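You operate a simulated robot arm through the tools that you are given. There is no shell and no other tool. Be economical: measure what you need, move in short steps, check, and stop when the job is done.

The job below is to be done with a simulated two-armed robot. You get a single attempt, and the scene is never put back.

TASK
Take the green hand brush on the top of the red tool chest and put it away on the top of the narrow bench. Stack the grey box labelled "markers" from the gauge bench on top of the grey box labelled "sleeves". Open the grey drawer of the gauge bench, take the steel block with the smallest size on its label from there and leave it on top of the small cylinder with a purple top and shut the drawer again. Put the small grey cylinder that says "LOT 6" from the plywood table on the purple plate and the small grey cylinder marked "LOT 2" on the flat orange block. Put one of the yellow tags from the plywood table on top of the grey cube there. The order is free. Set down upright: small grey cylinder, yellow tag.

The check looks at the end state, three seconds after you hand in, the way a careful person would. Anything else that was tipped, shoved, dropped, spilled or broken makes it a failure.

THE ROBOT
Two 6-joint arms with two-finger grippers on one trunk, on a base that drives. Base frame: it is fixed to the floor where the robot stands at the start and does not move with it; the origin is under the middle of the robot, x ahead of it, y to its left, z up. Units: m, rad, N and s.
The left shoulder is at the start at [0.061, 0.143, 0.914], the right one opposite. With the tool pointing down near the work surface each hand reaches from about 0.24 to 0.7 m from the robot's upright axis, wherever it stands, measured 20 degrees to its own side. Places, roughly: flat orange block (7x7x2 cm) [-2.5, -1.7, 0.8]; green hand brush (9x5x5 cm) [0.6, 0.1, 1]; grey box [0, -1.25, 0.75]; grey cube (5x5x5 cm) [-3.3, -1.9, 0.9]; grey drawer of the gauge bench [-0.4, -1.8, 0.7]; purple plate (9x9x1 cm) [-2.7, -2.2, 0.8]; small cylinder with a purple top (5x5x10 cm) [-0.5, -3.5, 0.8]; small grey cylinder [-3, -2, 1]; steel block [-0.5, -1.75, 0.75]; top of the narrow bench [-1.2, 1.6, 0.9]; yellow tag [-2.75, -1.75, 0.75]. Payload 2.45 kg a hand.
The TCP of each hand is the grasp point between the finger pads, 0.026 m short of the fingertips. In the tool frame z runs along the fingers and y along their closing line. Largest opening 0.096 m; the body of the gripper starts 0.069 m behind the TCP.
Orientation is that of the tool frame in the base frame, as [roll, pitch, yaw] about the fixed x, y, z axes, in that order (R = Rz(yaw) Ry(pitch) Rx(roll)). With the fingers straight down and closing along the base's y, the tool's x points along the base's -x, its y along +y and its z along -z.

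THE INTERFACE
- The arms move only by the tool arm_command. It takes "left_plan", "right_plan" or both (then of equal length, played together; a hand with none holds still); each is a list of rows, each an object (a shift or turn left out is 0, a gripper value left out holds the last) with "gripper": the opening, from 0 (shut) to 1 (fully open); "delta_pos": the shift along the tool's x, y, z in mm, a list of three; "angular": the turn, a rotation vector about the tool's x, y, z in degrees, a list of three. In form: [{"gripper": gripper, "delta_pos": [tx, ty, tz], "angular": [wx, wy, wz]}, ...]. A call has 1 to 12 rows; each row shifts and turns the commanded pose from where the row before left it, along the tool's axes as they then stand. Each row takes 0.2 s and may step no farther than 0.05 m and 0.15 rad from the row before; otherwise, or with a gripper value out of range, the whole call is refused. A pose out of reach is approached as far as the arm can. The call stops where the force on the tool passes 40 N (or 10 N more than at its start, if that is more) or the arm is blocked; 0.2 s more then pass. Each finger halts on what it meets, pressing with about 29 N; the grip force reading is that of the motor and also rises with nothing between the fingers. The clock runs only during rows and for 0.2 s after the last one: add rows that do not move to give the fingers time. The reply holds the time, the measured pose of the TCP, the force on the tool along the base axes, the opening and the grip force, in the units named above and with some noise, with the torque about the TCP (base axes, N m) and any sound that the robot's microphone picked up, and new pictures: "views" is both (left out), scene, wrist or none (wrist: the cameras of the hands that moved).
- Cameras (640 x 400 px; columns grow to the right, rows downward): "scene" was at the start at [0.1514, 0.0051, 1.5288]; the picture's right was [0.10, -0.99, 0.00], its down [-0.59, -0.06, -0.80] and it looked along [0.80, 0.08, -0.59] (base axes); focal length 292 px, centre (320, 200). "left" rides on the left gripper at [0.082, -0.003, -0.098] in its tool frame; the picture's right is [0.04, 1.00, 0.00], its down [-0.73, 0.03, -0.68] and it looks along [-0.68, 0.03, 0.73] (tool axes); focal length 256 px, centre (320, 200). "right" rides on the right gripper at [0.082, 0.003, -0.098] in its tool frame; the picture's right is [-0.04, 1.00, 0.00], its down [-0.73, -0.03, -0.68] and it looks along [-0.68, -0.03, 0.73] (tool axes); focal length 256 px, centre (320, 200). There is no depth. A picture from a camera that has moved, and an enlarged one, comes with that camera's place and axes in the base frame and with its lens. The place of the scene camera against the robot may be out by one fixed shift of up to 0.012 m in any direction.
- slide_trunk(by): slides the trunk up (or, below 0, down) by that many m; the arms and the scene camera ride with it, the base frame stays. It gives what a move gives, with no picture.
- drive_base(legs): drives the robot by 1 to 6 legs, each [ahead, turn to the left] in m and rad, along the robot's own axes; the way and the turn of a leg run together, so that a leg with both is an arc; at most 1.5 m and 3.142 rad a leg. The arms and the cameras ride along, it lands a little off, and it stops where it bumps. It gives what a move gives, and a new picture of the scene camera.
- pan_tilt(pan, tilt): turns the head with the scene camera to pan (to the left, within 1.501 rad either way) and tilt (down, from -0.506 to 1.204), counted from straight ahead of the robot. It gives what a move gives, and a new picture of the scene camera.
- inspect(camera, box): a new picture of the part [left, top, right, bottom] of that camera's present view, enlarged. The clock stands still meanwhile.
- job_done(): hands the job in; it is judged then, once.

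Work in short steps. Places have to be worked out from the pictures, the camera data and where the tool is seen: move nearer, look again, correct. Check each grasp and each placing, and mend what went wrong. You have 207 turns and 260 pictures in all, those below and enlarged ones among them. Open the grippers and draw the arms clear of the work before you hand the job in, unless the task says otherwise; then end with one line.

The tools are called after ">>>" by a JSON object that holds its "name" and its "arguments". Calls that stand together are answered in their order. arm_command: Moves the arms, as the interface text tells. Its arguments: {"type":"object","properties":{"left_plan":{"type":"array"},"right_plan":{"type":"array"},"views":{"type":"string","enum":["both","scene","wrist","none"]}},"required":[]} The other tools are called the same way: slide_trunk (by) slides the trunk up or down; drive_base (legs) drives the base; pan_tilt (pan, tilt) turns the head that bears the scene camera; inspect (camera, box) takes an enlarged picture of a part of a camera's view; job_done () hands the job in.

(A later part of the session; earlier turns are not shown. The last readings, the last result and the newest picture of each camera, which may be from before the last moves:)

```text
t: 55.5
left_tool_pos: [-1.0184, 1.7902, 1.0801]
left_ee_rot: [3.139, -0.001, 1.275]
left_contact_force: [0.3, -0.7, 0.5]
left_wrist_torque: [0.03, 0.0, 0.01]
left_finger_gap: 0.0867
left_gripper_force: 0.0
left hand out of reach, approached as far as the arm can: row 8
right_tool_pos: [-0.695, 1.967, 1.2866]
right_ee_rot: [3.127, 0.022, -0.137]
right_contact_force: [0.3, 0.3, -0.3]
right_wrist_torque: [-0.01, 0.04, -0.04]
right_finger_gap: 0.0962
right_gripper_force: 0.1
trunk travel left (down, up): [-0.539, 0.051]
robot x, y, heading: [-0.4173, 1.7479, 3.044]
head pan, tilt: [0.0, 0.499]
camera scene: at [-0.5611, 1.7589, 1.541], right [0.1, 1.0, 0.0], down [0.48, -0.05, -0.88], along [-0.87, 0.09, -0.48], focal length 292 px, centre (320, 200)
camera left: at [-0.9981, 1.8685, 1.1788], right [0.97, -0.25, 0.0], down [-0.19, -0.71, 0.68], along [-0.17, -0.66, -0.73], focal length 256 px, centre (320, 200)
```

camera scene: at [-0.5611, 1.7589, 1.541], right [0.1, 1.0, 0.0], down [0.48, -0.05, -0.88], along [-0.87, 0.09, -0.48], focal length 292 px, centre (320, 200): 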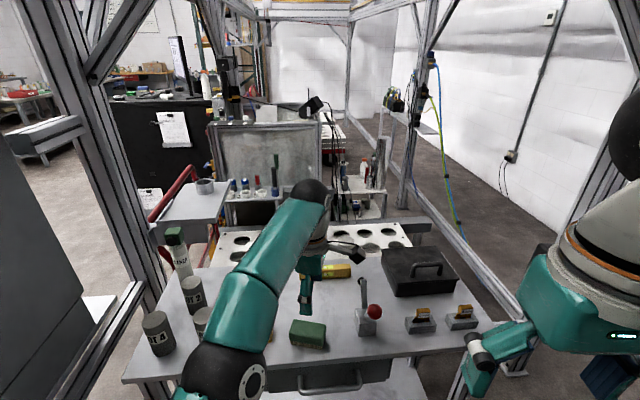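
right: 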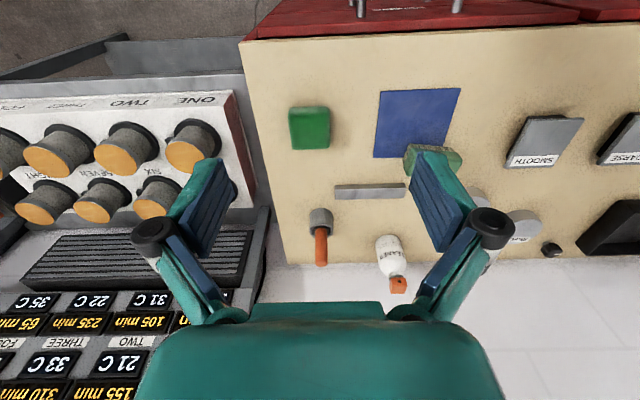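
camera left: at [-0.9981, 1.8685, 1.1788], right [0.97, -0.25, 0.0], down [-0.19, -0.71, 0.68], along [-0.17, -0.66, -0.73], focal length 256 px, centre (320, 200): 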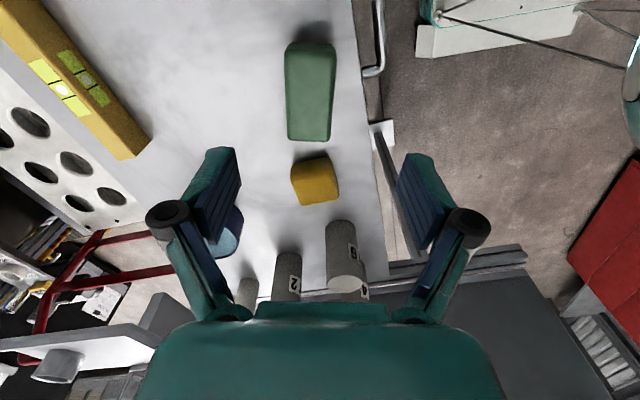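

Brush rests upright on its bristles on the bench. I fold the left arm in and back out the way I came.

>>> {"name": "arm_command", "arguments": {"left_plan": [{"delta_pos": [-6, 43, -10]}, {"delta_pos": [-6, 43, -15]}, {"delta_pos": [-6, 43, -15]}, {"delta_pos": [-6, 43, -15]}, {"delta_pos": [-6, 43, -15]}, {"delta_pos": [-6, 43, -15]}], "views": "none"}}

>>> {"name": "drive_base", "arguments": {"legs": [[-0.24, 0], [0, -1.65]]}}

```text
t: 56.9
left_tool_pos: [-0.7801, 1.6807, 1.1684]
left_ee_rot: [3.14, 0.001, 1.276]
left_contact_force: [0.5, -0.5, -0.2]
left_wrist_torque: [-0.02, 0.02, 0.0]
left_finger_gap: 0.0863
left_gripper_force: 0.1
right_tool_pos: [-0.6935, 1.9668, 1.2877]
right_ee_rot: [3.127, 0.025, -0.138]
right_contact_force: [-0.2, -0.3, 0.2]
right_wrist_torque: [0.01, 0.02, 0.02]
right_finger_gap: 0.0962
right_gripper_force: 0.1
trunk travel left (down, up): [-0.539, 0.051]
robot x, y, heading: [-0.4168, 1.75, 3.041]
head pan, tilt: [0.0, 0.499]
```

```text
t: 62.4
left_tool_pos: [-0.2861, 2.0859, 1.1702]
left_ee_rot: [3.141, 0.002, -0.162]
left_contact_force: [0.8, -0.5, 1.1]
left_wrist_torque: [0.0, 0.07, 0.02]
left_finger_gap: 0.0864
left_gripper_force: 0.0
right_tool_pos: [0.008, 2.037, 1.2879]
right_ee_rot: [3.123, 0.022, -1.578]
right_contact_force: [1.1, -0.4, -0.5]
right_wrist_torque: [-0.02, 0.06, -0.03]
right_finger_gap: 0.096
right_gripper_force: 0.1
trunk travel left (down, up): [-0.539, 0.051]
robot x, y, heading: [-0.2156, 1.7223, 1.589]
head pan, tilt: [0.0, 0.499]
stopped in leg 2: the robot was blocked; the commanded pose is now the measured one
camera scene: at [-0.2101, 1.8751, 1.5408], right [1.0, 0.02, 0.0], down [0.01, -0.48, -0.88], along [-0.02, 0.88, -0.48], focal length 292 px, centre (320, 200)
```

scene: 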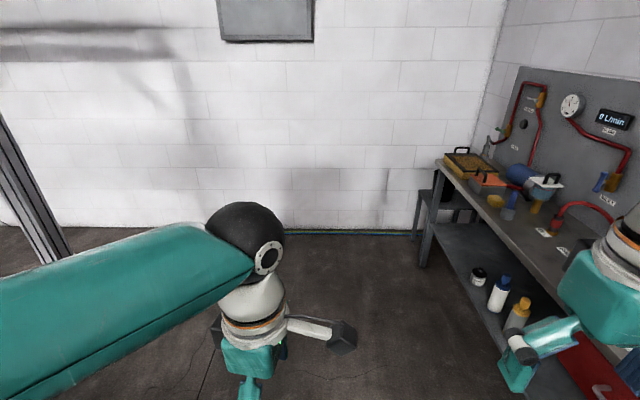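

Blocked at heading 1.59; I look right to see what is near the right side.

>>> {"name": "pan_tilt", "arguments": {"pan": -1.2, "tilt": 0.6}}

>>> {"name": "pan_tilt", "arguments": {"pan": 1.2, "tilt": 0.6}}

```text
t: 63.8
left_tool_pos: [-0.2907, 2.0859, 1.1699]
left_ee_rot: [3.141, -0.001, -0.162]
left_contact_force: [-0.1, 0.2, -0.2]
left_wrist_torque: [-0.05, -0.01, 0.02]
left_finger_gap: 0.0865
left_gripper_force: 0.1
right_tool_pos: [0.0056, 2.0352, 1.2882]
right_ee_rot: [3.125, 0.023, -1.576]
right_contact_force: [-0.2, -0.4, -0.1]
right_wrist_torque: [-0.01, -0.04, -0.01]
right_finger_gap: 0.0962
right_gripper_force: 0.0
trunk travel left (down, up): [-0.539, 0.051]
robot x, y, heading: [-0.2157, 1.7287, 1.591]
head pan, tilt: [-1.201, 0.6]
camera scene: at [-0.1304, 1.8169, 1.5319], right [0.38, -0.92, 0.0], down [-0.52, -0.22, -0.83], along [0.76, 0.31, -0.56], focal length 292 px, centre (320, 200)
```

scene: 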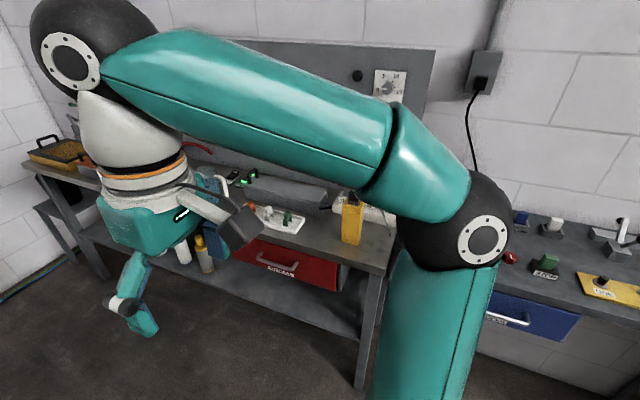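

```text
t: 66.0
left_tool_pos: [-0.2888, 2.0856, 1.1693]
left_ee_rot: [3.139, -0.001, -0.163]
left_contact_force: [0.7, -0.6, -0.6]
left_wrist_torque: [0.02, 0.0, -0.02]
left_finger_gap: 0.0861
left_gripper_force: 0.1
right_tool_pos: [0.0059, 2.0362, 1.2871]
right_ee_rot: [3.125, 0.023, -1.576]
right_contact_force: [0.3, 0.1, -0.5]
right_wrist_torque: [-0.02, -0.03, 0.0]
right_finger_gap: 0.096
right_gripper_force: 0.1
trunk travel left (down, up): [-0.539, 0.051]
robot x, y, heading: [-0.2169, 1.7234, 1.589]
head pan, tilt: [1.201, 0.6]
camera scene: at [-0.295, 1.8136, 1.5318], right [0.34, 0.94, 0.0], down [0.53, -0.19, -0.83], along [-0.78, 0.28, -0.57], focal length 292 px, centre (320, 200)
```

scene: 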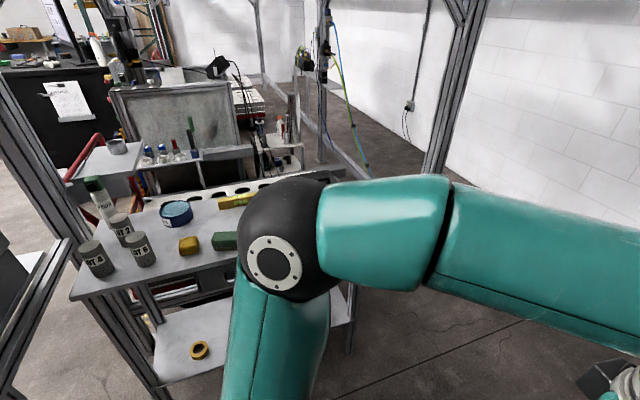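

Nothing visible touches, and the elbows are clear. The base can go straight back now (heading ≈ π/2); I try a short reverse.

>>> {"name": "drive_base", "arguments": {"legs": [[-0.3, 0]]}}

```text
t: 68.0
left_tool_pos: [-0.2837, 1.7845, 1.1703]
left_ee_rot: [-3.141, 0.001, -0.161]
left_contact_force: [0.5, -0.8, 0.8]
left_wrist_torque: [0.01, 0.02, -0.04]
left_finger_gap: 0.0863
left_gripper_force: 0.1
right_tool_pos: [0.0108, 1.7346, 1.2873]
right_ee_rot: [3.126, 0.024, -1.577]
right_contact_force: [0.6, -0.5, -0.2]
right_wrist_torque: [0.02, 0.03, -0.02]
right_finger_gap: 0.0959
right_gripper_force: 0.1
trunk travel left (down, up): [-0.539, 0.051]
robot x, y, heading: [-0.208, 1.4292, 1.593]
head pan, tilt: [1.201, 0.6]
camera scene: at [-0.289, 1.512, 1.5319], right [0.34, 0.94, 0.0], down [0.53, -0.19, -0.83], along [-0.78, 0.28, -0.56], focal length 292 px, centre (320, 200)
```

scene: 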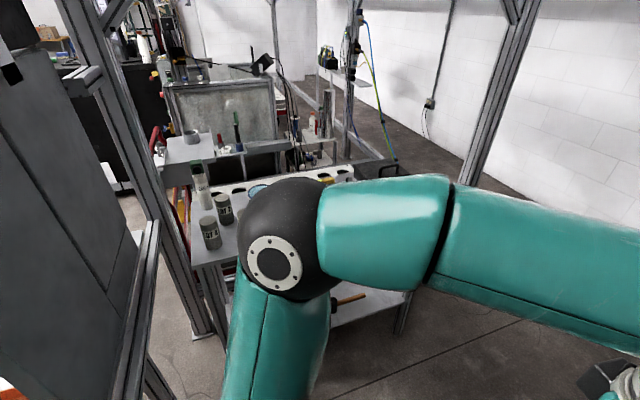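

Reverse works. I continue straight back out of the corridor.

>>> {"name": "drive_base", "arguments": {"legs": [[-0.6, 0], [-0.65, 0]]}}

```text
t: 74.7
left_tool_pos: [-0.2527, 0.5555, 1.1701]
left_ee_rot: [-3.141, -0.001, -0.168]
left_contact_force: [-0.1, -0.9, -0.3]
left_wrist_torque: [0.0, -0.01, -0.01]
left_finger_gap: 0.0865
left_gripper_force: 0.0
right_tool_pos: [0.0416, 0.5041, 1.2882]
right_ee_rot: [3.124, 0.024, -1.583]
right_contact_force: [0.7, -0.1, 0.1]
right_wrist_torque: [0.02, 0.03, -0.02]
right_finger_gap: 0.096
right_gripper_force: 0.0
trunk travel left (down, up): [-0.539, 0.051]
robot x, y, heading: [-0.1787, 0.1934, 1.58]
head pan, tilt: [1.201, 0.6]
camera scene: at [-0.2597, 0.2832, 1.5319], right [0.35, 0.94, 0.0], down [0.53, -0.2, -0.83], along [-0.77, 0.29, -0.56], focal length 292 px, centre (320, 200)
```

scene: 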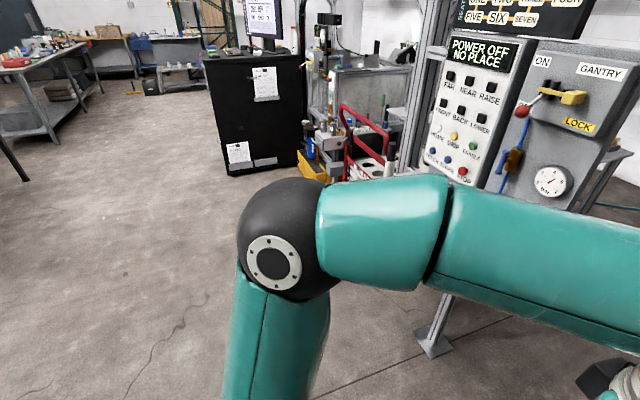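

Out in the open. I turn to face the gauge bench end and approach part way.

>>> {"name": "drive_base", "arguments": {"legs": [[0, 3.12], [0.5, 0]]}}

>>> {"name": "pan_tilt", "arguments": {"pan": 0.0, "tilt": 0.6}}

```text
t: 79.4
left_tool_pos: [-0.5494, 0.133, 1.1702]
left_ee_rot: [3.14, -0.002, 1.369]
left_contact_force: [-0.2, -0.6, 1.3]
left_wrist_torque: [0.02, 0.01, -0.03]
left_finger_gap: 0.0864
left_gripper_force: 0.0
right_tool_pos: [-0.4858, 0.4262, 1.289]
right_ee_rot: [3.128, 0.023, -0.043]
right_contact_force: [-0.9, -1.6, -0.3]
right_wrist_torque: [0.05, -0.04, 0.01]
right_finger_gap: 0.096
right_gripper_force: 0.0
trunk travel left (down, up): [-0.539, 0.051]
robot x, y, heading: [-0.1811, 0.2406, -3.137]
head pan, tilt: [1.201, 0.6]
stopped in leg 1: the robot was blocked; the commanded pose is now the measured one
camera scene: at [-0.2715, 0.1507, 1.5315], right [-0.93, 0.36, 0.0], down [0.2, 0.53, -0.82], along [-0.3, -0.77, -0.57], focal length 292 px, centre (320, 200)
```

scene: 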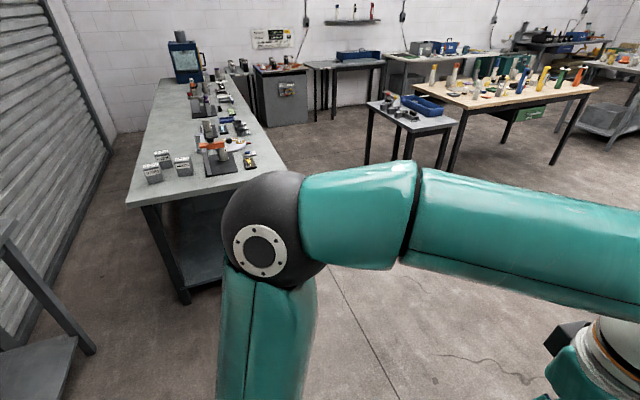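

```text
t: 80.8
left_tool_pos: [-0.5459, 0.1378, 1.1709]
left_ee_rot: [3.141, -0.001, 1.369]
left_contact_force: [-0.2, 0.8, -0.8]
left_wrist_torque: [0.02, 0.03, 0.01]
left_finger_gap: 0.0863
left_gripper_force: 0.1
right_tool_pos: [-0.4865, 0.4308, 1.2905]
right_ee_rot: [3.126, 0.025, -0.045]
right_contact_force: [0.3, -0.3, -1.4]
right_wrist_torque: [0.02, 0.0, 0.03]
right_finger_gap: 0.0962
right_gripper_force: 0.0
trunk travel left (down, up): [-0.539, 0.051]
robot x, y, heading: [-0.1822, 0.2431, -3.14]
head pan, tilt: [0.0, 0.6]
camera scene: at [-0.3269, 0.2369, 1.5318], right [0.0, 1.0, 0.0], down [0.57, 0.0, -0.82], along [-0.82, 0.0, -0.57], focal length 292 px, centre (320, 200)
```

scene: 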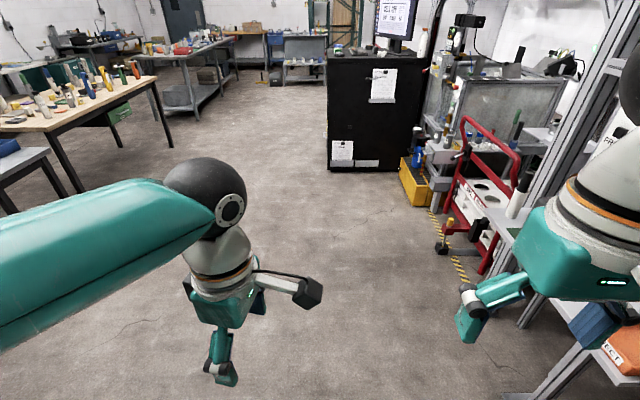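

The rear met the chest; I move forward first, then turn to face the gauge bench.

>>> {"name": "drive_base", "arguments": {"legs": [[0.3, 0], [0, 1.57]]}}

>>> {"name": "pan_tilt", "arguments": {"pan": 0.3, "tilt": 0.5}}

```text
t: 87.2
left_tool_pos: [-0.3652, -0.1199, 1.1706]
left_ee_rot: [3.139, 0.0, 2.967]
left_contact_force: [-0.4, -1.0, 0.6]
left_wrist_torque: [-0.02, 0.0, 0.06]
left_finger_gap: 0.0865
left_gripper_force: 0.1
right_tool_pos: [-0.6589, -0.0664, 1.29]
right_ee_rot: [3.128, 0.024, 1.55]
right_contact_force: [0.3, -0.3, 0.1]
right_wrist_torque: [0.0, -0.02, -0.01]
right_finger_gap: 0.096
right_gripper_force: 0.1
trunk travel left (down, up): [-0.539, 0.051]
robot x, y, heading: [-0.5241, 0.2376, -1.552]
head pan, tilt: [0.0, 0.6]
camera scene: at [-0.5161, 0.088, 1.5319], right [-1.0, -0.02, 0.0], down [-0.01, 0.56, -0.82], along [0.02, -0.82, -0.57], focal length 292 px, centre (320, 200)
```

scene: 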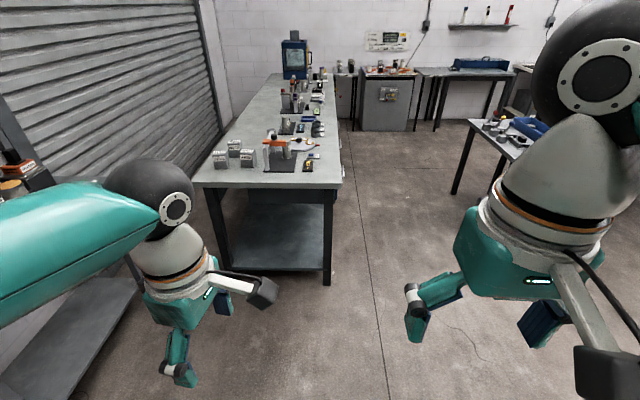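

```text
t: 88.0
left_tool_pos: [-0.3658, -0.122, 1.1712]
left_ee_rot: [3.14, 0.002, 2.964]
left_contact_force: [-0.6, 0.6, -0.4]
left_wrist_torque: [0.01, -0.04, 0.02]
left_finger_gap: 0.0862
left_gripper_force: 0.1
right_tool_pos: [-0.6626, -0.067, 1.2889]
right_ee_rot: [3.123, 0.024, 1.551]
right_contact_force: [-1.0, -0.5, 0.1]
right_wrist_torque: [-0.02, -0.06, -0.01]
right_finger_gap: 0.0957
right_gripper_force: 0.1
trunk travel left (down, up): [-0.539, 0.051]
robot x, y, heading: [-0.5207, 0.2385, -1.552]
head pan, tilt: [0.3, 0.499]
camera scene: at [-0.4925, 0.0899, 1.541], right [-0.95, -0.31, 0.0], down [-0.15, 0.45, -0.88], along [0.28, -0.83, -0.48], focal length 292 px, centre (320, 200)
```

scene: 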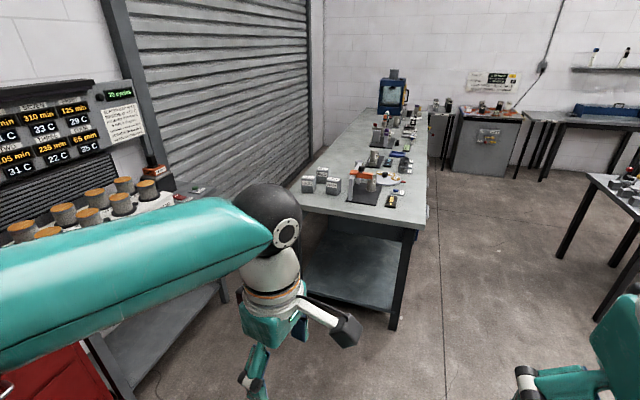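

I drive to about (-0.12, -0.72) at the end of the gauge bench, facing it.

>>> {"name": "drive_base", "arguments": {"legs": [[0, 0.365], [1.03, 0], [0, -0.365]]}}

>>> {"name": "pan_tilt", "arguments": {"pan": 0.0, "tilt": 0.7}}

```text
t: 96.0
left_tool_pos: [0.0184, -1.0905, 1.1717]
left_ee_rot: [3.14, 0.001, 2.953]
left_contact_force: [-0.9, -0.7, -0.3]
left_wrist_torque: [0.01, -0.01, 0.01]
left_finger_gap: 0.0861
left_gripper_force: 0.2
right_tool_pos: [-0.274, -1.0327, 1.2911]
right_ee_rot: [3.124, 0.024, 1.541]
right_contact_force: [0.5, 0.2, -0.3]
right_wrist_torque: [0.03, 0.0, -0.01]
right_finger_gap: 0.096
right_gripper_force: 0.1
trunk travel left (down, up): [-0.539, 0.051]
robot x, y, heading: [-0.1294, -0.7258, -1.561]
head pan, tilt: [0.3, 0.499]
camera scene: at [-0.0967, -0.8775, 1.541], right [-0.95, -0.3, 0.0], down [-0.15, 0.46, -0.88], along [0.27, -0.84, -0.48], focal length 292 px, centre (320, 200)
```

scene: 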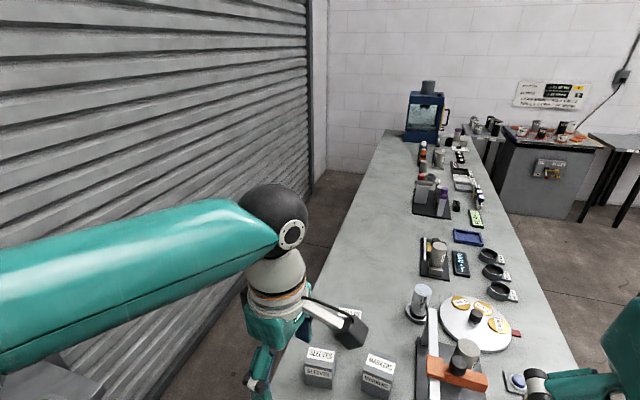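

```text
t: 96.8
left_tool_pos: [0.0186, -1.0903, 1.1727]
left_ee_rot: [3.14, -0.001, 2.953]
left_contact_force: [-0.4, 0.7, -0.1]
left_wrist_torque: [0.02, -0.01, 0.0]
left_finger_gap: 0.0864
left_gripper_force: 0.1
right_tool_pos: [-0.2739, -1.0326, 1.291]
right_ee_rot: [3.126, 0.024, 1.539]
right_contact_force: [1.1, -0.6, -0.3]
right_wrist_torque: [0.03, 0.03, 0.01]
right_finger_gap: 0.096
right_gripper_force: 0.0
trunk travel left (down, up): [-0.539, 0.051]
robot x, y, heading: [-0.1285, -0.7286, -1.564]
head pan, tilt: [0.0, 0.7]
camera scene: at [-0.1229, -0.876, 1.5233], right [-1.0, -0.01, 0.0], down [-0.01, 0.64, -0.77], along [0.01, -0.77, -0.64], focal length 292 px, centre (320, 200)
```

scene: 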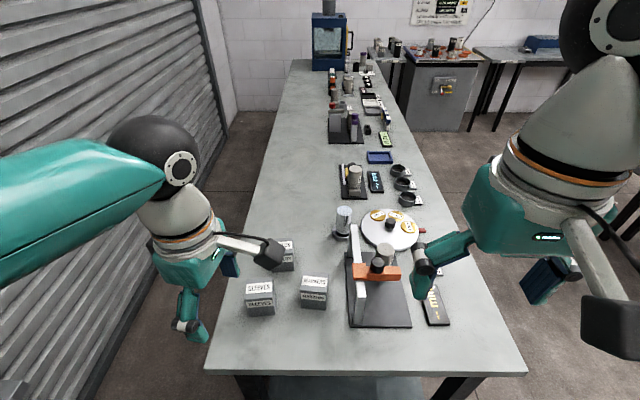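

Sleeves and markers boxes are in view. I enlarge them.

>>> {"name": "inspect", "arguments": {"camera": "scene", "box": [225, 225, 385, 325]}}

```text
4.00 times, centred on (305, 275) of scene
camera zoom: at [-0.1229, -0.876, 1.5233], right [-1.0, -0.01, 0.0], down [-0.01, 0.64, -0.77], along [0.01, -0.77, -0.64], focal length 1168 px, centre (380, -100)
```

zoom: 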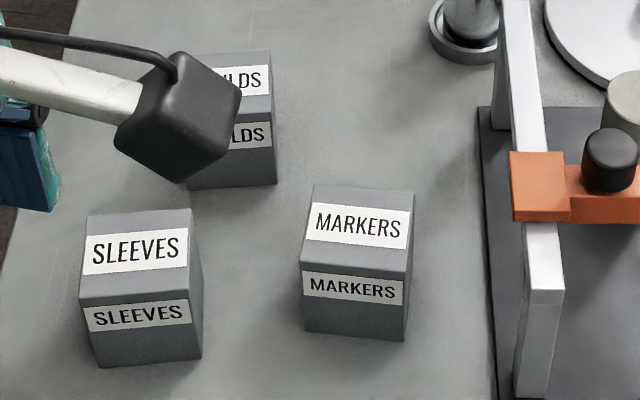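

Markers top centre ≈(-0.103,-1.347), sleeves ≈(0.044,-1.324), tops ≈0.84. I move the right hand aside and the left over the markers box.

>>> {"name": "arm_command", "arguments": {"left_plan": [{"delta_pos": [0, 0, 35]}, {"delta_pos": [0, 0, 35]}, {"delta_pos": [12.3, -44, 0]}, {"delta_pos": [12.3, -44, 0]}, {"delta_pos": [12.3, -44, 0]}, {"delta_pos": [12.3, -44, 0]}, {"delta_pos": [12.3, -44, 0]}, {"delta_pos": [12.3, -44, 0]}, {"gripper": 1}], "right_plan": [{"delta_pos": [0, -40, 0]}, {"delta_pos": [0, -40, 0]}, {"delta_pos": [0, -40, 0]}, {}, {}, {}, {}, {}, {}]}}

```text
t: 98.8
left_tool_pos: [-0.1009, -1.325, 1.0971]
left_ee_rot: [3.14, 0.0, 2.953]
left_contact_force: [0.0, -0.6, 0.0]
left_wrist_torque: [-0.04, 0.01, -0.01]
left_finger_gap: 0.0957
left_gripper_force: 0.0
left hand out of reach, approached as far as the arm can: row 8
right_tool_pos: [-0.3948, -1.0273, 1.2876]
right_ee_rot: [3.123, 0.025, 1.54]
right_contact_force: [0.0, 0.9, 0.8]
right_wrist_torque: [-0.01, -0.04, 0.03]
right_finger_gap: 0.0958
right_gripper_force: 0.2
trunk travel left (down, up): [-0.539, 0.051]
robot x, y, heading: [-0.1261, -0.7251, -1.566]
head pan, tilt: [0.0, 0.7]
camera scene: at [-0.1233, -0.8747, 1.5234], right [-1.0, -0.01, 0.0], down [-0.01, 0.64, -0.77], along [0.01, -0.77, -0.64], focal length 292 px, centre (320, 200)
camera right: at [-0.3903, -0.9428, 1.3857], right [1.0, -0.07, 0.02], down [-0.06, -0.71, 0.7], along [-0.04, -0.7, -0.72], focal length 256 px, centre (320, 200)
camera left: at [-0.1822, -1.3144, 1.1951], right [0.15, 0.99, 0.0], down [0.73, -0.11, 0.68], along [0.67, -0.1, -0.73], focal length 256 px, centre (320, 200)
```

scene: 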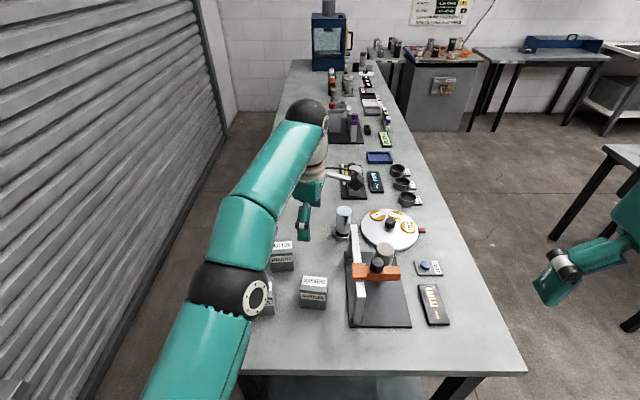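
right: 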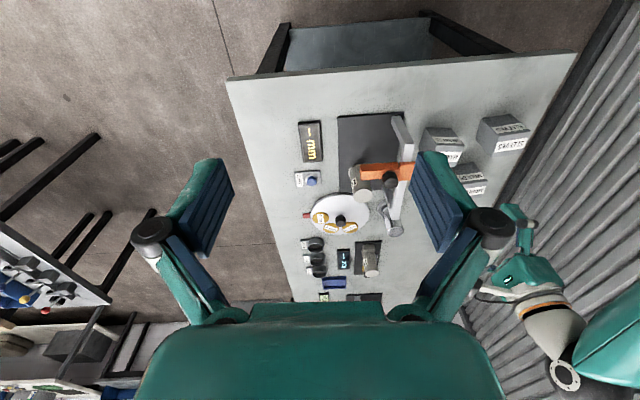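
left: 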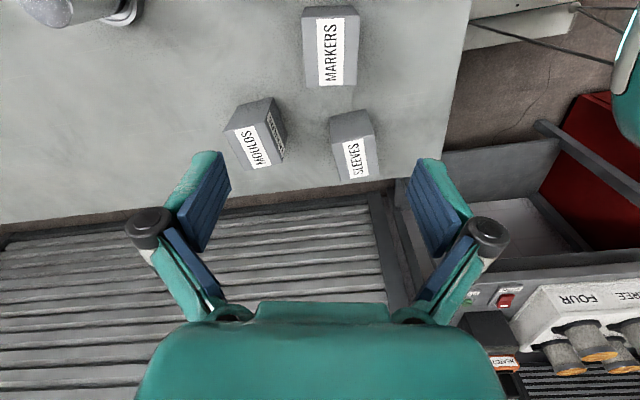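

Triangulating both cameras gives box tops at z≈0.893, markers (-0.113,-1.311), sleeves (0.028,-1.289), bench top ≈0.81. I correct and descend part way.

>>> {"name": "arm_command", "arguments": {"left_plan": [{"delta_pos": [14, 11.5, 0]}, {"delta_pos": [0, 0, 45]}, {"delta_pos": [0, 0, 45]}, {"delta_pos": [0, 0, 40]}, {}]}}

```text
t: 100.0
left_tool_pos: [-0.1125, -1.3108, 0.9653]
left_ee_rot: [3.14, 0.0, 2.953]
left_contact_force: [-0.3, 0.4, -0.2]
left_wrist_torque: [0.0, 0.0, 0.03]
left_finger_gap: 0.0961
left_gripper_force: 0.0
right_tool_pos: [-0.3949, -1.0283, 1.2892]
right_ee_rot: [3.125, 0.026, 1.539]
right_contact_force: [0.4, 0.1, 0.6]
right_wrist_torque: [0.01, 0.01, -0.02]
right_finger_gap: 0.0959
right_gripper_force: 0.0
trunk travel left (down, up): [-0.539, 0.051]
robot x, y, heading: [-0.1287, -0.728, -1.558]
head pan, tilt: [0.0, 0.7]
camera scene: at [-0.1234, -0.8758, 1.5233], right [-1.0, -0.01, 0.0], down [-0.01, 0.64, -0.76], along [0.01, -0.76, -0.64], focal length 292 px, centre (320, 200)
camera left: at [-0.1932, -1.2985, 1.0645], right [0.15, 0.99, 0.0], down [0.73, -0.11, 0.68], along [0.67, -0.1, -0.73], focal length 256 px, centre (320, 200)
```

scene: 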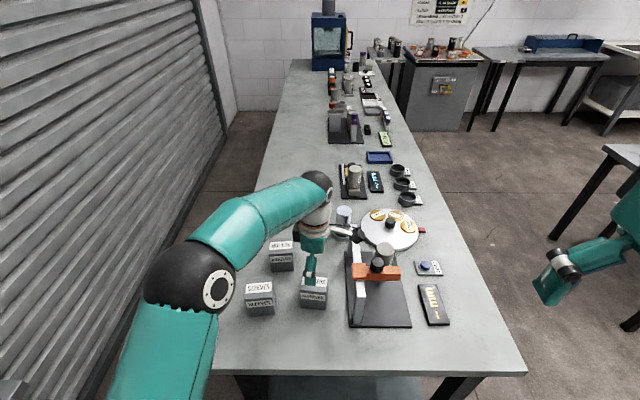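
left: 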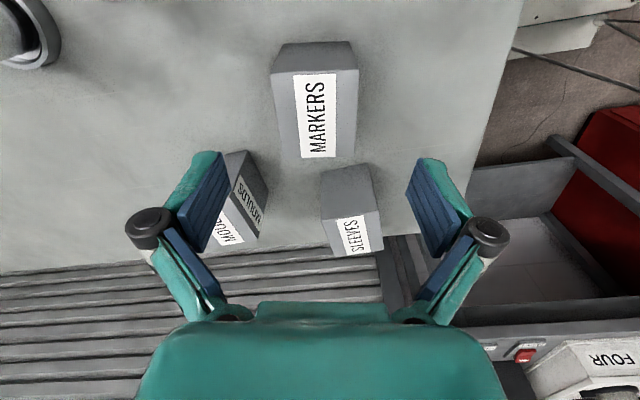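

Aligned. Descend to z≈0.868 and close.

>>> {"name": "arm_command", "arguments": {"left_plan": [{"delta_pos": [4, -1, 40]}, {"delta_pos": [0, 0, 40]}, {"delta_pos": [0, 0, 17]}, {"gripper": 0}, {}, {}, {}], "views": "wrist"}}

```text
t: 101.6
left_tool_pos: [-0.1175, -1.3098, 0.8705]
left_ee_rot: [3.139, 0.0, 2.953]
left_contact_force: [-0.4, -2.1, 1.6]
left_wrist_torque: [-0.25, 0.13, 0.03]
left_finger_gap: 0.0609
left_gripper_force: 28.8
right_tool_pos: [-0.3943, -1.0295, 1.2882]
right_ee_rot: [3.125, 0.025, 1.54]
right_contact_force: [0.6, -0.6, -0.2]
right_wrist_torque: [0.0, 0.02, 0.01]
right_finger_gap: 0.096
right_gripper_force: 0.1
trunk travel left (down, up): [-0.539, 0.051]
robot x, y, heading: [-0.129, -0.7272, -1.557]
head pan, tilt: [0.0, 0.7]
camera left: at [-0.198, -1.2985, 0.9681], right [0.15, 0.99, 0.0], down [0.73, -0.11, 0.68], along [0.67, -0.1, -0.73], focal length 256 px, centre (320, 200)
```

left: 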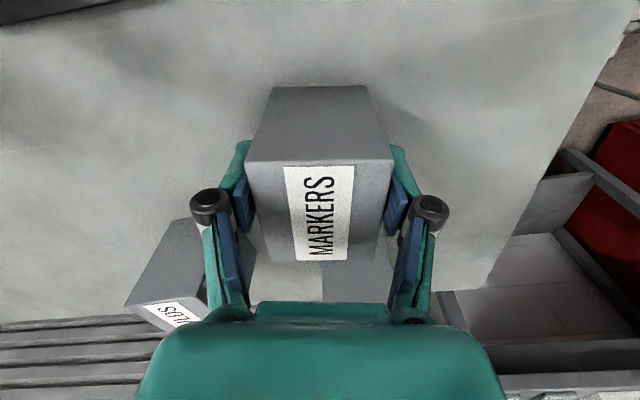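

Markers gripped. Lift 14 cm, move over the sleeves box and turn 16° to match it.

>>> {"name": "arm_command", "arguments": {"left_plan": [{"delta_pos": [0, 0, -40]}, {"delta_pos": [0, 0, -50]}, {"delta_pos": [0, 0, -50]}, {"delta_pos": [-36, 12, 0]}, {"delta_pos": [-36, 12, 0]}, {"delta_pos": [-36, 12, 0]}, {"delta_pos": [-34, 12, 0]}, {"angular": [0, 0, -8]}, {"angular": [0, 0, -8]}, {}]}}

>>> {"name": "inspect", "arguments": {"camera": "scene", "box": [200, 200, 360, 300]}}

```text
t: 103.8
left_tool_pos: [0.0339, -1.291, 1.0083]
left_ee_rot: [3.141, 0.001, -3.048]
left_contact_force: [0.1, -0.4, -2.8]
left_wrist_torque: [0.01, 0.05, -0.04]
left_finger_gap: 0.0609
left_gripper_force: 28.7
right_tool_pos: [-0.3951, -1.0302, 1.2883]
right_ee_rot: [3.127, 0.024, 1.537]
right_contact_force: [0.0, 0.9, 0.0]
right_wrist_torque: [0.01, 0.0, -0.01]
right_finger_gap: 0.0958
right_gripper_force: 0.1
trunk travel left (down, up): [-0.539, 0.051]
robot x, y, heading: [-0.1303, -0.7266, -1.562]
head pan, tilt: [0.0, 0.7]
camera scene: at [-0.1235, -0.8768, 1.5231], right [-1.0, -0.01, 0.0], down [-0.01, 0.64, -0.76], along [0.01, -0.76, -0.64], focal length 292 px, centre (320, 200)
camera left: at [-0.0485, -1.3024, 1.1069], right [-0.13, 0.99, 0.0], down [0.73, 0.1, 0.68], along [0.67, 0.09, -0.73], focal length 256 px, centre (320, 200)
```

scene: 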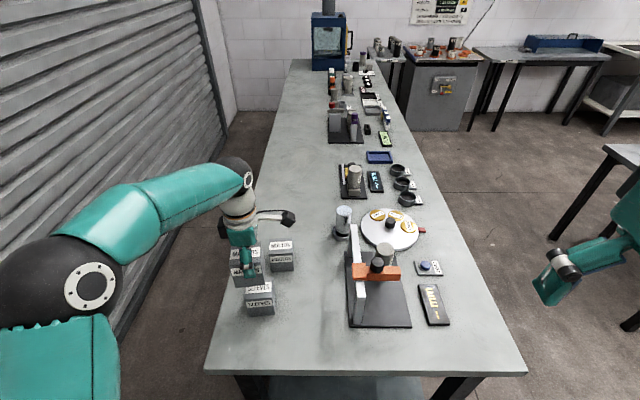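
left: 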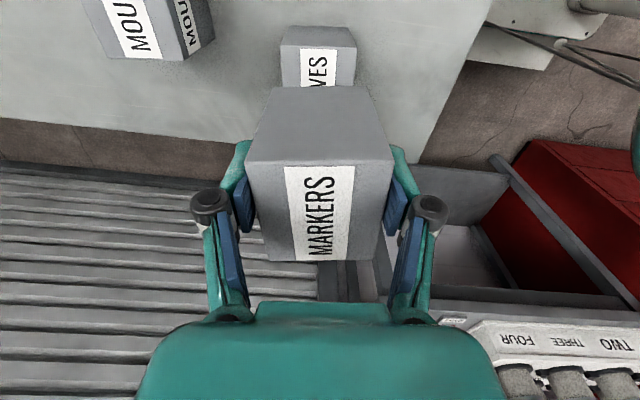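

```text
4.00 times, centred on (280, 250) of scene
camera zoom: at [-0.1235, -0.8768, 1.5231], right [-1.0, -0.01, 0.0], down [-0.01, 0.64, -0.76], along [0.01, -0.76, -0.64], focal length 1168 px, centre (480, 0)
```

zoom: 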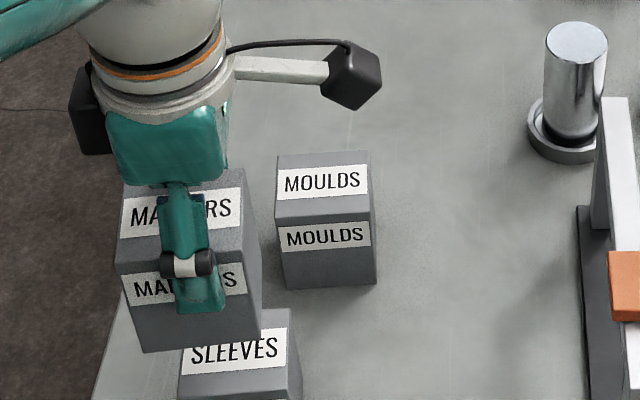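

Alignment is good, needs ~7 mm toward -x. Then lower toward contact expected at TCP z≈0.953.

>>> {"name": "arm_command", "arguments": {"left_plan": [{"delta_pos": [7, -1, 15]}, {"delta_pos": [0, 0, 27]}, {}], "views": "wrist"}}

>>> {"name": "inspect", "arguments": {"camera": "scene", "box": [200, 225, 328, 305]}}

```text
t: 104.6
left_tool_pos: [0.0251, -1.2908, 0.9686]
left_ee_rot: [3.14, 0.0, -3.049]
left_contact_force: [0.1, -0.4, -1.8]
left_wrist_torque: [-0.02, 0.0, -0.02]
left_finger_gap: 0.0607
left_gripper_force: 29.0
right_tool_pos: [-0.3953, -1.0296, 1.2887]
right_ee_rot: [3.127, 0.024, 1.539]
right_contact_force: [-1.1, 0.1, 1.1]
right_wrist_torque: [-0.04, 0.0, 0.01]
right_finger_gap: 0.0958
right_gripper_force: 0.1
trunk travel left (down, up): [-0.539, 0.051]
robot x, y, heading: [-0.1297, -0.728, -1.559]
head pan, tilt: [0.0, 0.7]
camera left: at [-0.0553, -1.3021, 1.0656], right [-0.13, 0.99, 0.0], down [0.73, 0.1, 0.68], along [0.67, 0.09, -0.73], focal length 256 px, centre (320, 200)
```

left: 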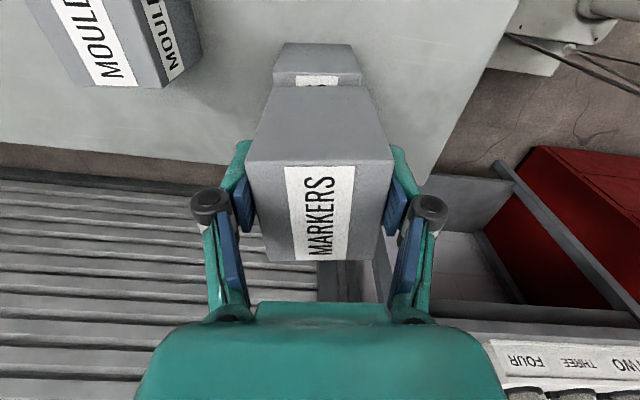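

```text
5.00 times, centred on (264, 265) of scene
camera zoom: at [-0.1235, -0.8764, 1.5232], right [-1.0, -0.01, 0.0], down [-0.01, 0.64, -0.76], along [0.01, -0.76, -0.64], focal length 1460 px, centre (600, -125)
```

zoom: 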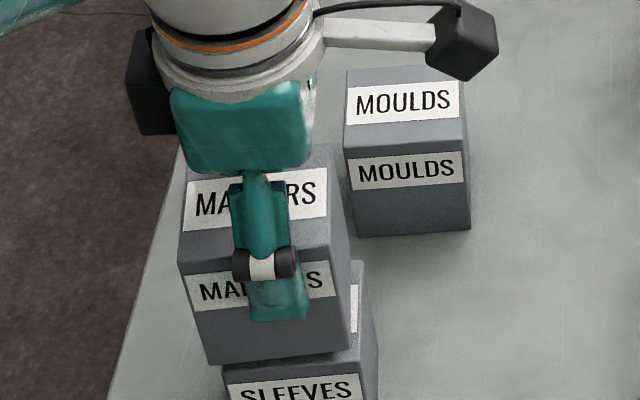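

Another 4 mm toward -x, then lower gently.

>>> {"name": "arm_command", "arguments": {"left_plan": [{"delta_pos": [4, -1, 6]}, {"delta_pos": [0, 0, 4]}, {"delta_pos": [0, 0, 3]}, {"delta_pos": [0, 0, 3]}], "views": "none"}}

```text
t: 105.6
left_tool_pos: [0.0205, -1.2923, 0.9552]
left_ee_rot: [-3.136, -0.001, -3.05]
left_contact_force: [1.8, 2.2, 15.7]
left_wrist_torque: [0.26, -0.2, 0.26]
left_finger_gap: 0.0607
left_gripper_force: 28.9
right_tool_pos: [-0.395, -1.0269, 1.2888]
right_ee_rot: [3.123, 0.026, 1.54]
right_contact_force: [-0.3, 0.4, -0.3]
right_wrist_torque: [0.02, -0.04, -0.01]
right_finger_gap: 0.0961
right_gripper_force: 0.0
trunk travel left (down, up): [-0.539, 0.051]
robot x, y, heading: [-0.1281, -0.7264, -1.562]
head pan, tilt: [0.0, 0.7]
```

Contact (16 N) at z 0.955. Release and rise straight up.

>>> {"name": "arm_command", "arguments": {"left_plan": [{"delta_pos": [0, 0, -1], "gripper": 0.85}, {}, {}, {}, {"delta_pos": [0, 0, -25]}, {"delta_pos": [0, 0, -40]}, {"delta_pos": [0, 0, -40]}]}}

>>> {"name": "inspect", "arguments": {"camera": "scene", "box": [200, 225, 328, 325]}}

```text
t: 107.2
left_tool_pos: [0.0218, -1.2953, 1.0594]
left_ee_rot: [3.139, 0.0, -3.051]
left_contact_force: [0.3, 0.7, 0.3]
left_wrist_torque: [-0.01, 0.03, 0.04]
left_finger_gap: 0.0821
left_gripper_force: 0.0
right_tool_pos: [-0.3948, -1.0285, 1.2881]
right_ee_rot: [3.127, 0.024, 1.538]
right_contact_force: [0.0, -0.1, -0.5]
right_wrist_torque: [-0.01, 0.0, -0.01]
right_finger_gap: 0.0959
right_gripper_force: 0.0
trunk travel left (down, up): [-0.539, 0.051]
robot x, y, heading: [-0.127, -0.7292, -1.562]
head pan, tilt: [0.0, 0.7]
camera scene: at [-0.1235, -0.876, 1.5232], right [-1.0, -0.01, 0.0], down [-0.01, 0.64, -0.76], along [0.01, -0.76, -0.64], focal length 292 px, centre (320, 200)
camera left: at [-0.0593, -1.3063, 1.1573], right [-0.13, 0.99, 0.0], down [0.73, 0.09, 0.68], along [0.67, 0.09, -0.73], focal length 256 px, centre (320, 200)
```

scene: 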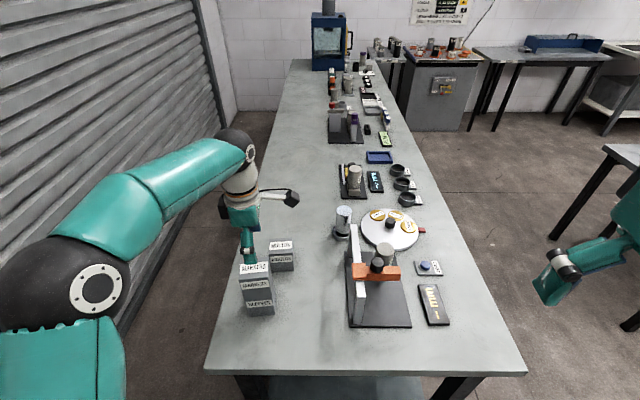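
left: 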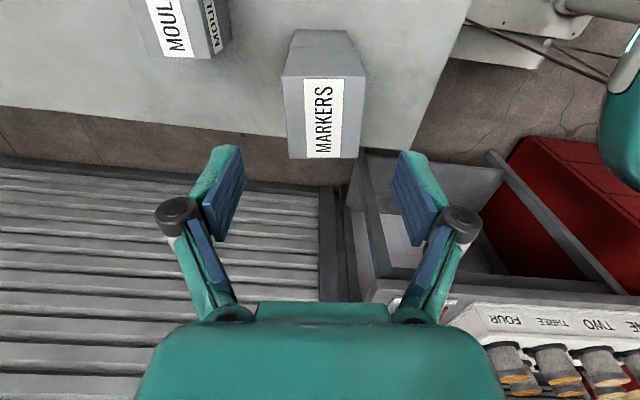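

```text
4.00 times, centred on (264, 275) of scene
camera zoom: at [-0.1235, -0.876, 1.5232], right [-1.0, -0.01, 0.0], down [-0.01, 0.64, -0.76], along [0.01, -0.76, -0.64], focal length 1168 px, centre (544, -100)
```

zoom: 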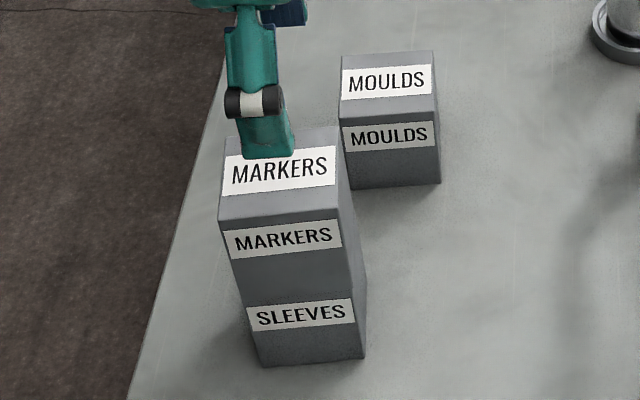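

Stack is good. I pull the left arm back, then route around the bench's end toward its -x side where the drawer should be.

>>> {"name": "arm_command", "arguments": {"left_plan": [{"delta_pos": [0, 45, -20]}, {"delta_pos": [0, 45, -20]}, {"delta_pos": [0, 45, -20]}, {"delta_pos": [0, 45, -20]}, {"delta_pos": [0, 20, -10]}], "views": "none"}}

>>> {"name": "drive_base", "arguments": {"legs": [[-0.52, 0], [0.5, -1.1], [0.75, 0]]}}

```text
t: 108.4
left_tool_pos: [0.0002, -1.0935, 1.1485]
left_ee_rot: [3.14, 0.0, -3.052]
left_contact_force: [-0.6, -0.5, -0.2]
left_wrist_torque: [-0.01, 0.01, 0.02]
left_finger_gap: 0.0816
left_gripper_force: 0.0
right_tool_pos: [-0.3953, -1.0289, 1.2889]
right_ee_rot: [3.124, 0.024, 1.539]
right_contact_force: [-0.5, 0.7, -0.7]
right_wrist_torque: [-0.01, 0.0, -0.04]
right_finger_gap: 0.0962
right_gripper_force: 0.0
trunk travel left (down, up): [-0.539, 0.051]
robot x, y, heading: [-0.1291, -0.7245, -1.561]
head pan, tilt: [0.0, 0.7]
```

```text
t: 118.3
left_tool_pos: [-1.3143, -1.2257, 1.1477]
left_ee_rot: [3.139, 0.0, 2.127]
left_contact_force: [1.0, 0.0, 0.3]
left_wrist_torque: [-0.01, -0.01, -0.02]
left_finger_gap: 0.0815
left_gripper_force: 0.1
right_tool_pos: [-1.4333, -0.8448, 1.2888]
right_ee_rot: [3.125, 0.024, 0.434]
right_contact_force: [-0.6, -0.3, 0.3]
right_wrist_torque: [-0.01, -0.01, 0.0]
right_finger_gap: 0.096
right_gripper_force: 0.1
trunk travel left (down, up): [-0.539, 0.051]
robot x, y, heading: [-1.0454, -0.9423, -2.665]
head pan, tilt: [0.0, 0.7]
cut short: leg 2
camera scene: at [-1.1721, -1.0135, 1.5232], right [-0.46, 0.89, 0.0], down [0.57, 0.29, -0.76], along [-0.68, -0.35, -0.64], focal length 292 px, centre (320, 200)
```

scene: 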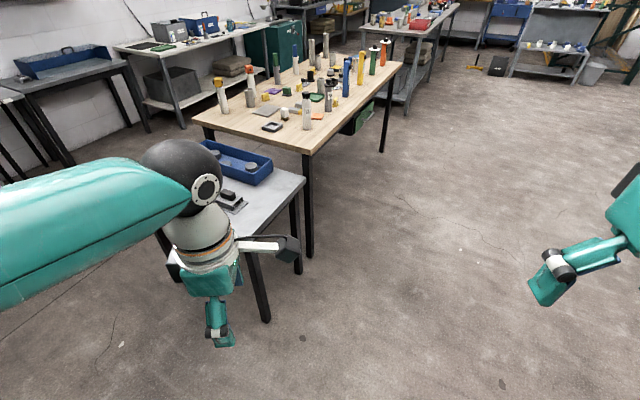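

Table clear. I drive along the bench's side to y≈-1.75 and look left at it before turning.

>>> {"name": "drive_base", "arguments": {"legs": [[0, 1.1], [0.8, 0]]}}

>>> {"name": "drive_base", "arguments": {"legs": [[0, 1.57]]}}

```text
t: 122.5
left_tool_pos: [-0.9052, -1.3258, 1.1477]
left_ee_rot: [3.138, 0.001, -3.033]
left_contact_force: [0.7, -1.2, -0.7]
left_wrist_torque: [0.01, 0.05, 0.01]
left_finger_gap: 0.0814
left_gripper_force: 0.1
right_tool_pos: [-1.3001, -1.2667, 1.2885]
right_ee_rot: [3.127, 0.021, 1.558]
right_contact_force: [0.4, -0.3, 0.0]
right_wrist_torque: [0.08, 0.0, -0.01]
right_finger_gap: 0.0959
right_gripper_force: 0.2
trunk travel left (down, up): [-0.539, 0.051]
robot x, y, heading: [-1.0801, -0.9577, -1.52]
head pan, tilt: [0.0, 0.7]
stopped in leg 2: the robot was blocked; the commanded pose is now the measured one
camera scene: at [-1.0663, -1.1118, 1.5228], right [-1.0, -0.05, 0.0], down [-0.04, 0.65, -0.76], along [0.04, -0.76, -0.65], focal length 292 px, centre (320, 200)
```

scene: 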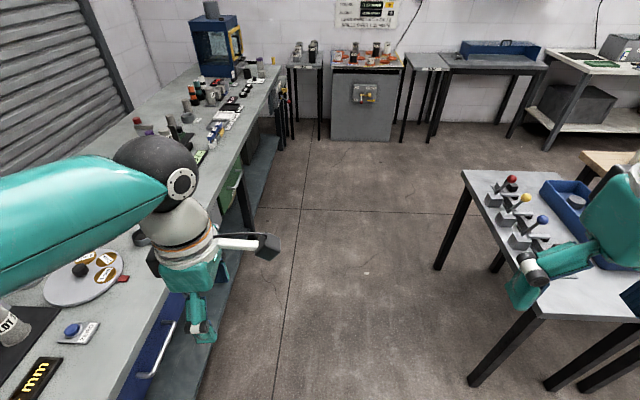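

```text
t: 126.7
left_tool_pos: [-0.6941, -0.8267, 1.1499]
left_ee_rot: [3.137, -0.001, -1.574]
left_contact_force: [-0.2, 0.2, -1.1]
left_wrist_torque: [-0.09, 0.02, 0.01]
left_finger_gap: 0.0814
left_gripper_force: 0.1
right_tool_pos: [-0.7966, -1.2125, 1.291]
right_ee_rot: [3.128, 0.025, 3.016]
right_contact_force: [-0.2, 0.4, -0.2]
right_wrist_torque: [-0.06, 0.0, -0.01]
right_finger_gap: 0.0961
right_gripper_force: 0.1
trunk travel left (down, up): [-0.539, 0.051]
robot x, y, heading: [-1.0753, -1.0006, -0.052]
head pan, tilt: [0.0, 0.7]
stopped in leg 1: the robot was blocked; the commanded pose is now the measured one
camera scene: at [-0.9277, -1.0071, 1.5231], right [-0.05, -1.0, 0.0], down [-0.64, 0.03, -0.76], along [0.76, -0.04, -0.64], focal length 292 px, centre (320, 200)
```

scene: 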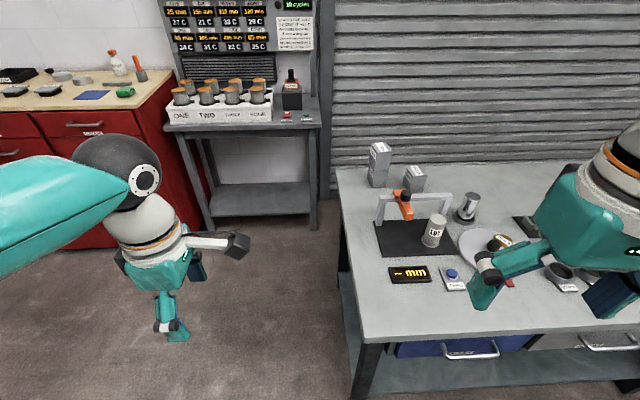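

The base was blocked with nothing visible ahead; I tilt the camera down to see the floor and the base's surroundings.

>>> {"name": "pan_tilt", "arguments": {"pan": -0.9, "tilt": 1.15}}

>>> {"name": "pan_tilt", "arguments": {"pan": 0.0, "tilt": 1.15}}

```text
t: 127.9
left_tool_pos: [-0.6937, -0.8289, 1.1492]
left_ee_rot: [3.141, 0.0, -1.574]
left_contact_force: [0.1, -0.3, 0.3]
left_wrist_torque: [0.03, -0.01, -0.01]
left_finger_gap: 0.0814
left_gripper_force: 0.1
right_tool_pos: [-0.7956, -1.2159, 1.2913]
right_ee_rot: [3.125, 0.025, 3.016]
right_contact_force: [0.0, 0.6, -0.2]
right_wrist_torque: [-0.02, 0.02, 0.02]
right_finger_gap: 0.096
right_gripper_force: 0.0
trunk travel left (down, up): [-0.539, 0.051]
robot x, y, heading: [-1.0782, -1.0019, -0.053]
head pan, tilt: [-0.901, 1.15]
camera scene: at [-0.9789, -1.0546, 1.4902], right [-0.82, -0.58, 0.0], down [-0.53, 0.74, -0.41], along [0.24, -0.33, -0.91], focal length 292 px, centre (320, 200)
```

scene: 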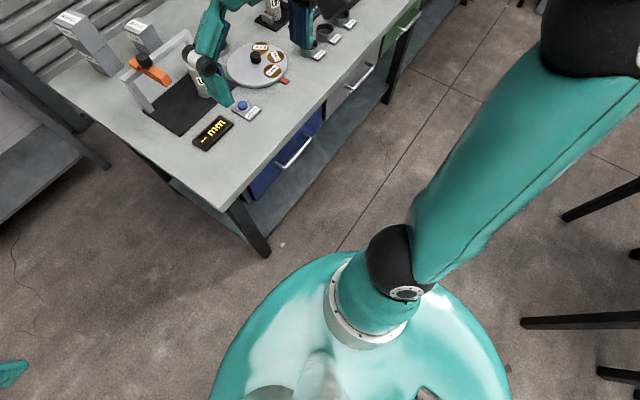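

```text
t: 129.1
left_tool_pos: [-0.6945, -0.8292, 1.1494]
left_ee_rot: [3.141, 0.001, -1.574]
left_contact_force: [-0.7, 0.2, -0.2]
left_wrist_torque: [-0.01, -0.02, 0.01]
left_finger_gap: 0.0818
left_gripper_force: 0.1
right_tool_pos: [-0.7969, -1.2168, 1.2915]
right_ee_rot: [3.124, 0.027, 3.016]
right_contact_force: [-0.2, 0.4, 0.1]
right_wrist_torque: [0.01, 0.01, -0.02]
right_finger_gap: 0.0959
right_gripper_force: 0.0
trunk travel left (down, up): [-0.539, 0.051]
robot x, y, heading: [-1.0745, -0.9997, -0.053]
head pan, tilt: [0.0, 1.15]
camera scene: at [-0.9538, -1.0095, 1.4901], right [-0.06, -1.0, 0.0], down [-0.91, 0.05, -0.41], along [0.41, -0.02, -0.91], focal length 292 px, centre (320, 200)
```

scene: 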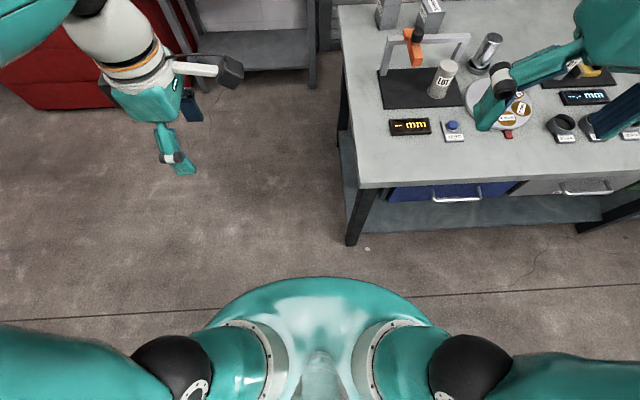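

Nothing is near the base. I turn back to face along the bench and retry the forward drive.

>>> {"name": "drive_base", "arguments": {"legs": [[-0.08, 0], [0, -1.52]]}}

>>> {"name": "drive_base", "arguments": {"legs": [[0.3, 0]]}}

```text
t: 133.9
left_tool_pos: [-0.9357, -1.3558, 1.1523]
left_ee_rot: [3.139, 0.002, -3.001]
left_contact_force: [-0.8, -0.3, -0.1]
left_wrist_torque: [0.04, -0.07, -0.04]
left_finger_gap: 0.0818
left_gripper_force: 0.0
right_tool_pos: [-1.3349, -1.3098, 1.2916]
right_ee_rot: [3.119, 0.025, 1.59]
right_contact_force: [-0.7, -0.4, -1.0]
right_wrist_torque: [0.02, -0.07, 0.01]
right_finger_gap: 0.0961
right_gripper_force: 0.1
trunk travel left (down, up): [-0.539, 0.051]
robot x, y, heading: [-1.1205, -0.9975, -1.484]
head pan, tilt: [0.0, 1.15]
stopped in leg 2: the robot was blocked; the commanded pose is now the measured one
camera scene: at [-1.1096, -1.1192, 1.4901], right [-1.0, -0.09, 0.0], down [-0.08, 0.91, -0.41], along [0.04, -0.41, -0.91], focal length 292 px, centre (320, 200)
```

scene: 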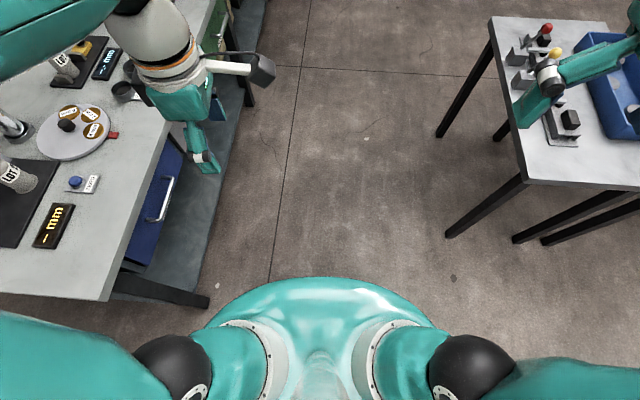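

```text
t: 136.0
left_tool_pos: [-0.9096, -1.6603, 1.1507]
left_ee_rot: [3.14, 0.001, -3.006]
left_contact_force: [-0.1, -0.9, -0.2]
left_wrist_torque: [0.0, 0.01, -0.06]
left_finger_gap: 0.0819
left_gripper_force: 0.1
right_tool_pos: [-1.3077, -1.6142, 1.2921]
right_ee_rot: [3.125, 0.025, 1.586]
right_contact_force: [-0.8, 0.1, -0.8]
right_wrist_torque: [0.05, 0.01, 0.04]
right_finger_gap: 0.0959
right_gripper_force: 0.0
trunk travel left (down, up): [-0.539, 0.051]
robot x, y, heading: [-1.0931, -1.2993, -1.494]
head pan, tilt: [0.0, 1.15]
camera scene: at [-1.0813, -1.4237, 1.49], right [-1.0, -0.08, 0.0], down [-0.07, 0.91, -0.41], along [0.03, -0.41, -0.91], focal length 292 px, centre (320, 200)
```

scene: 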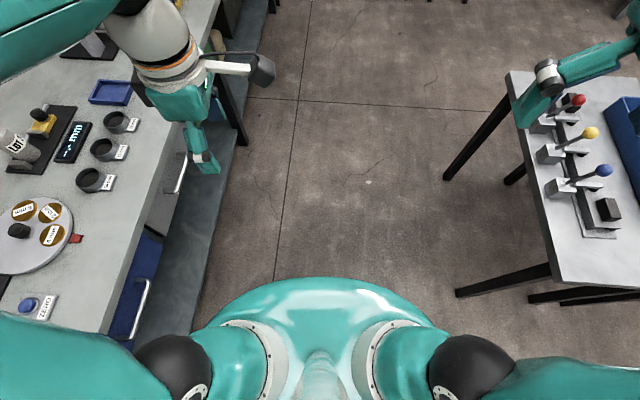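

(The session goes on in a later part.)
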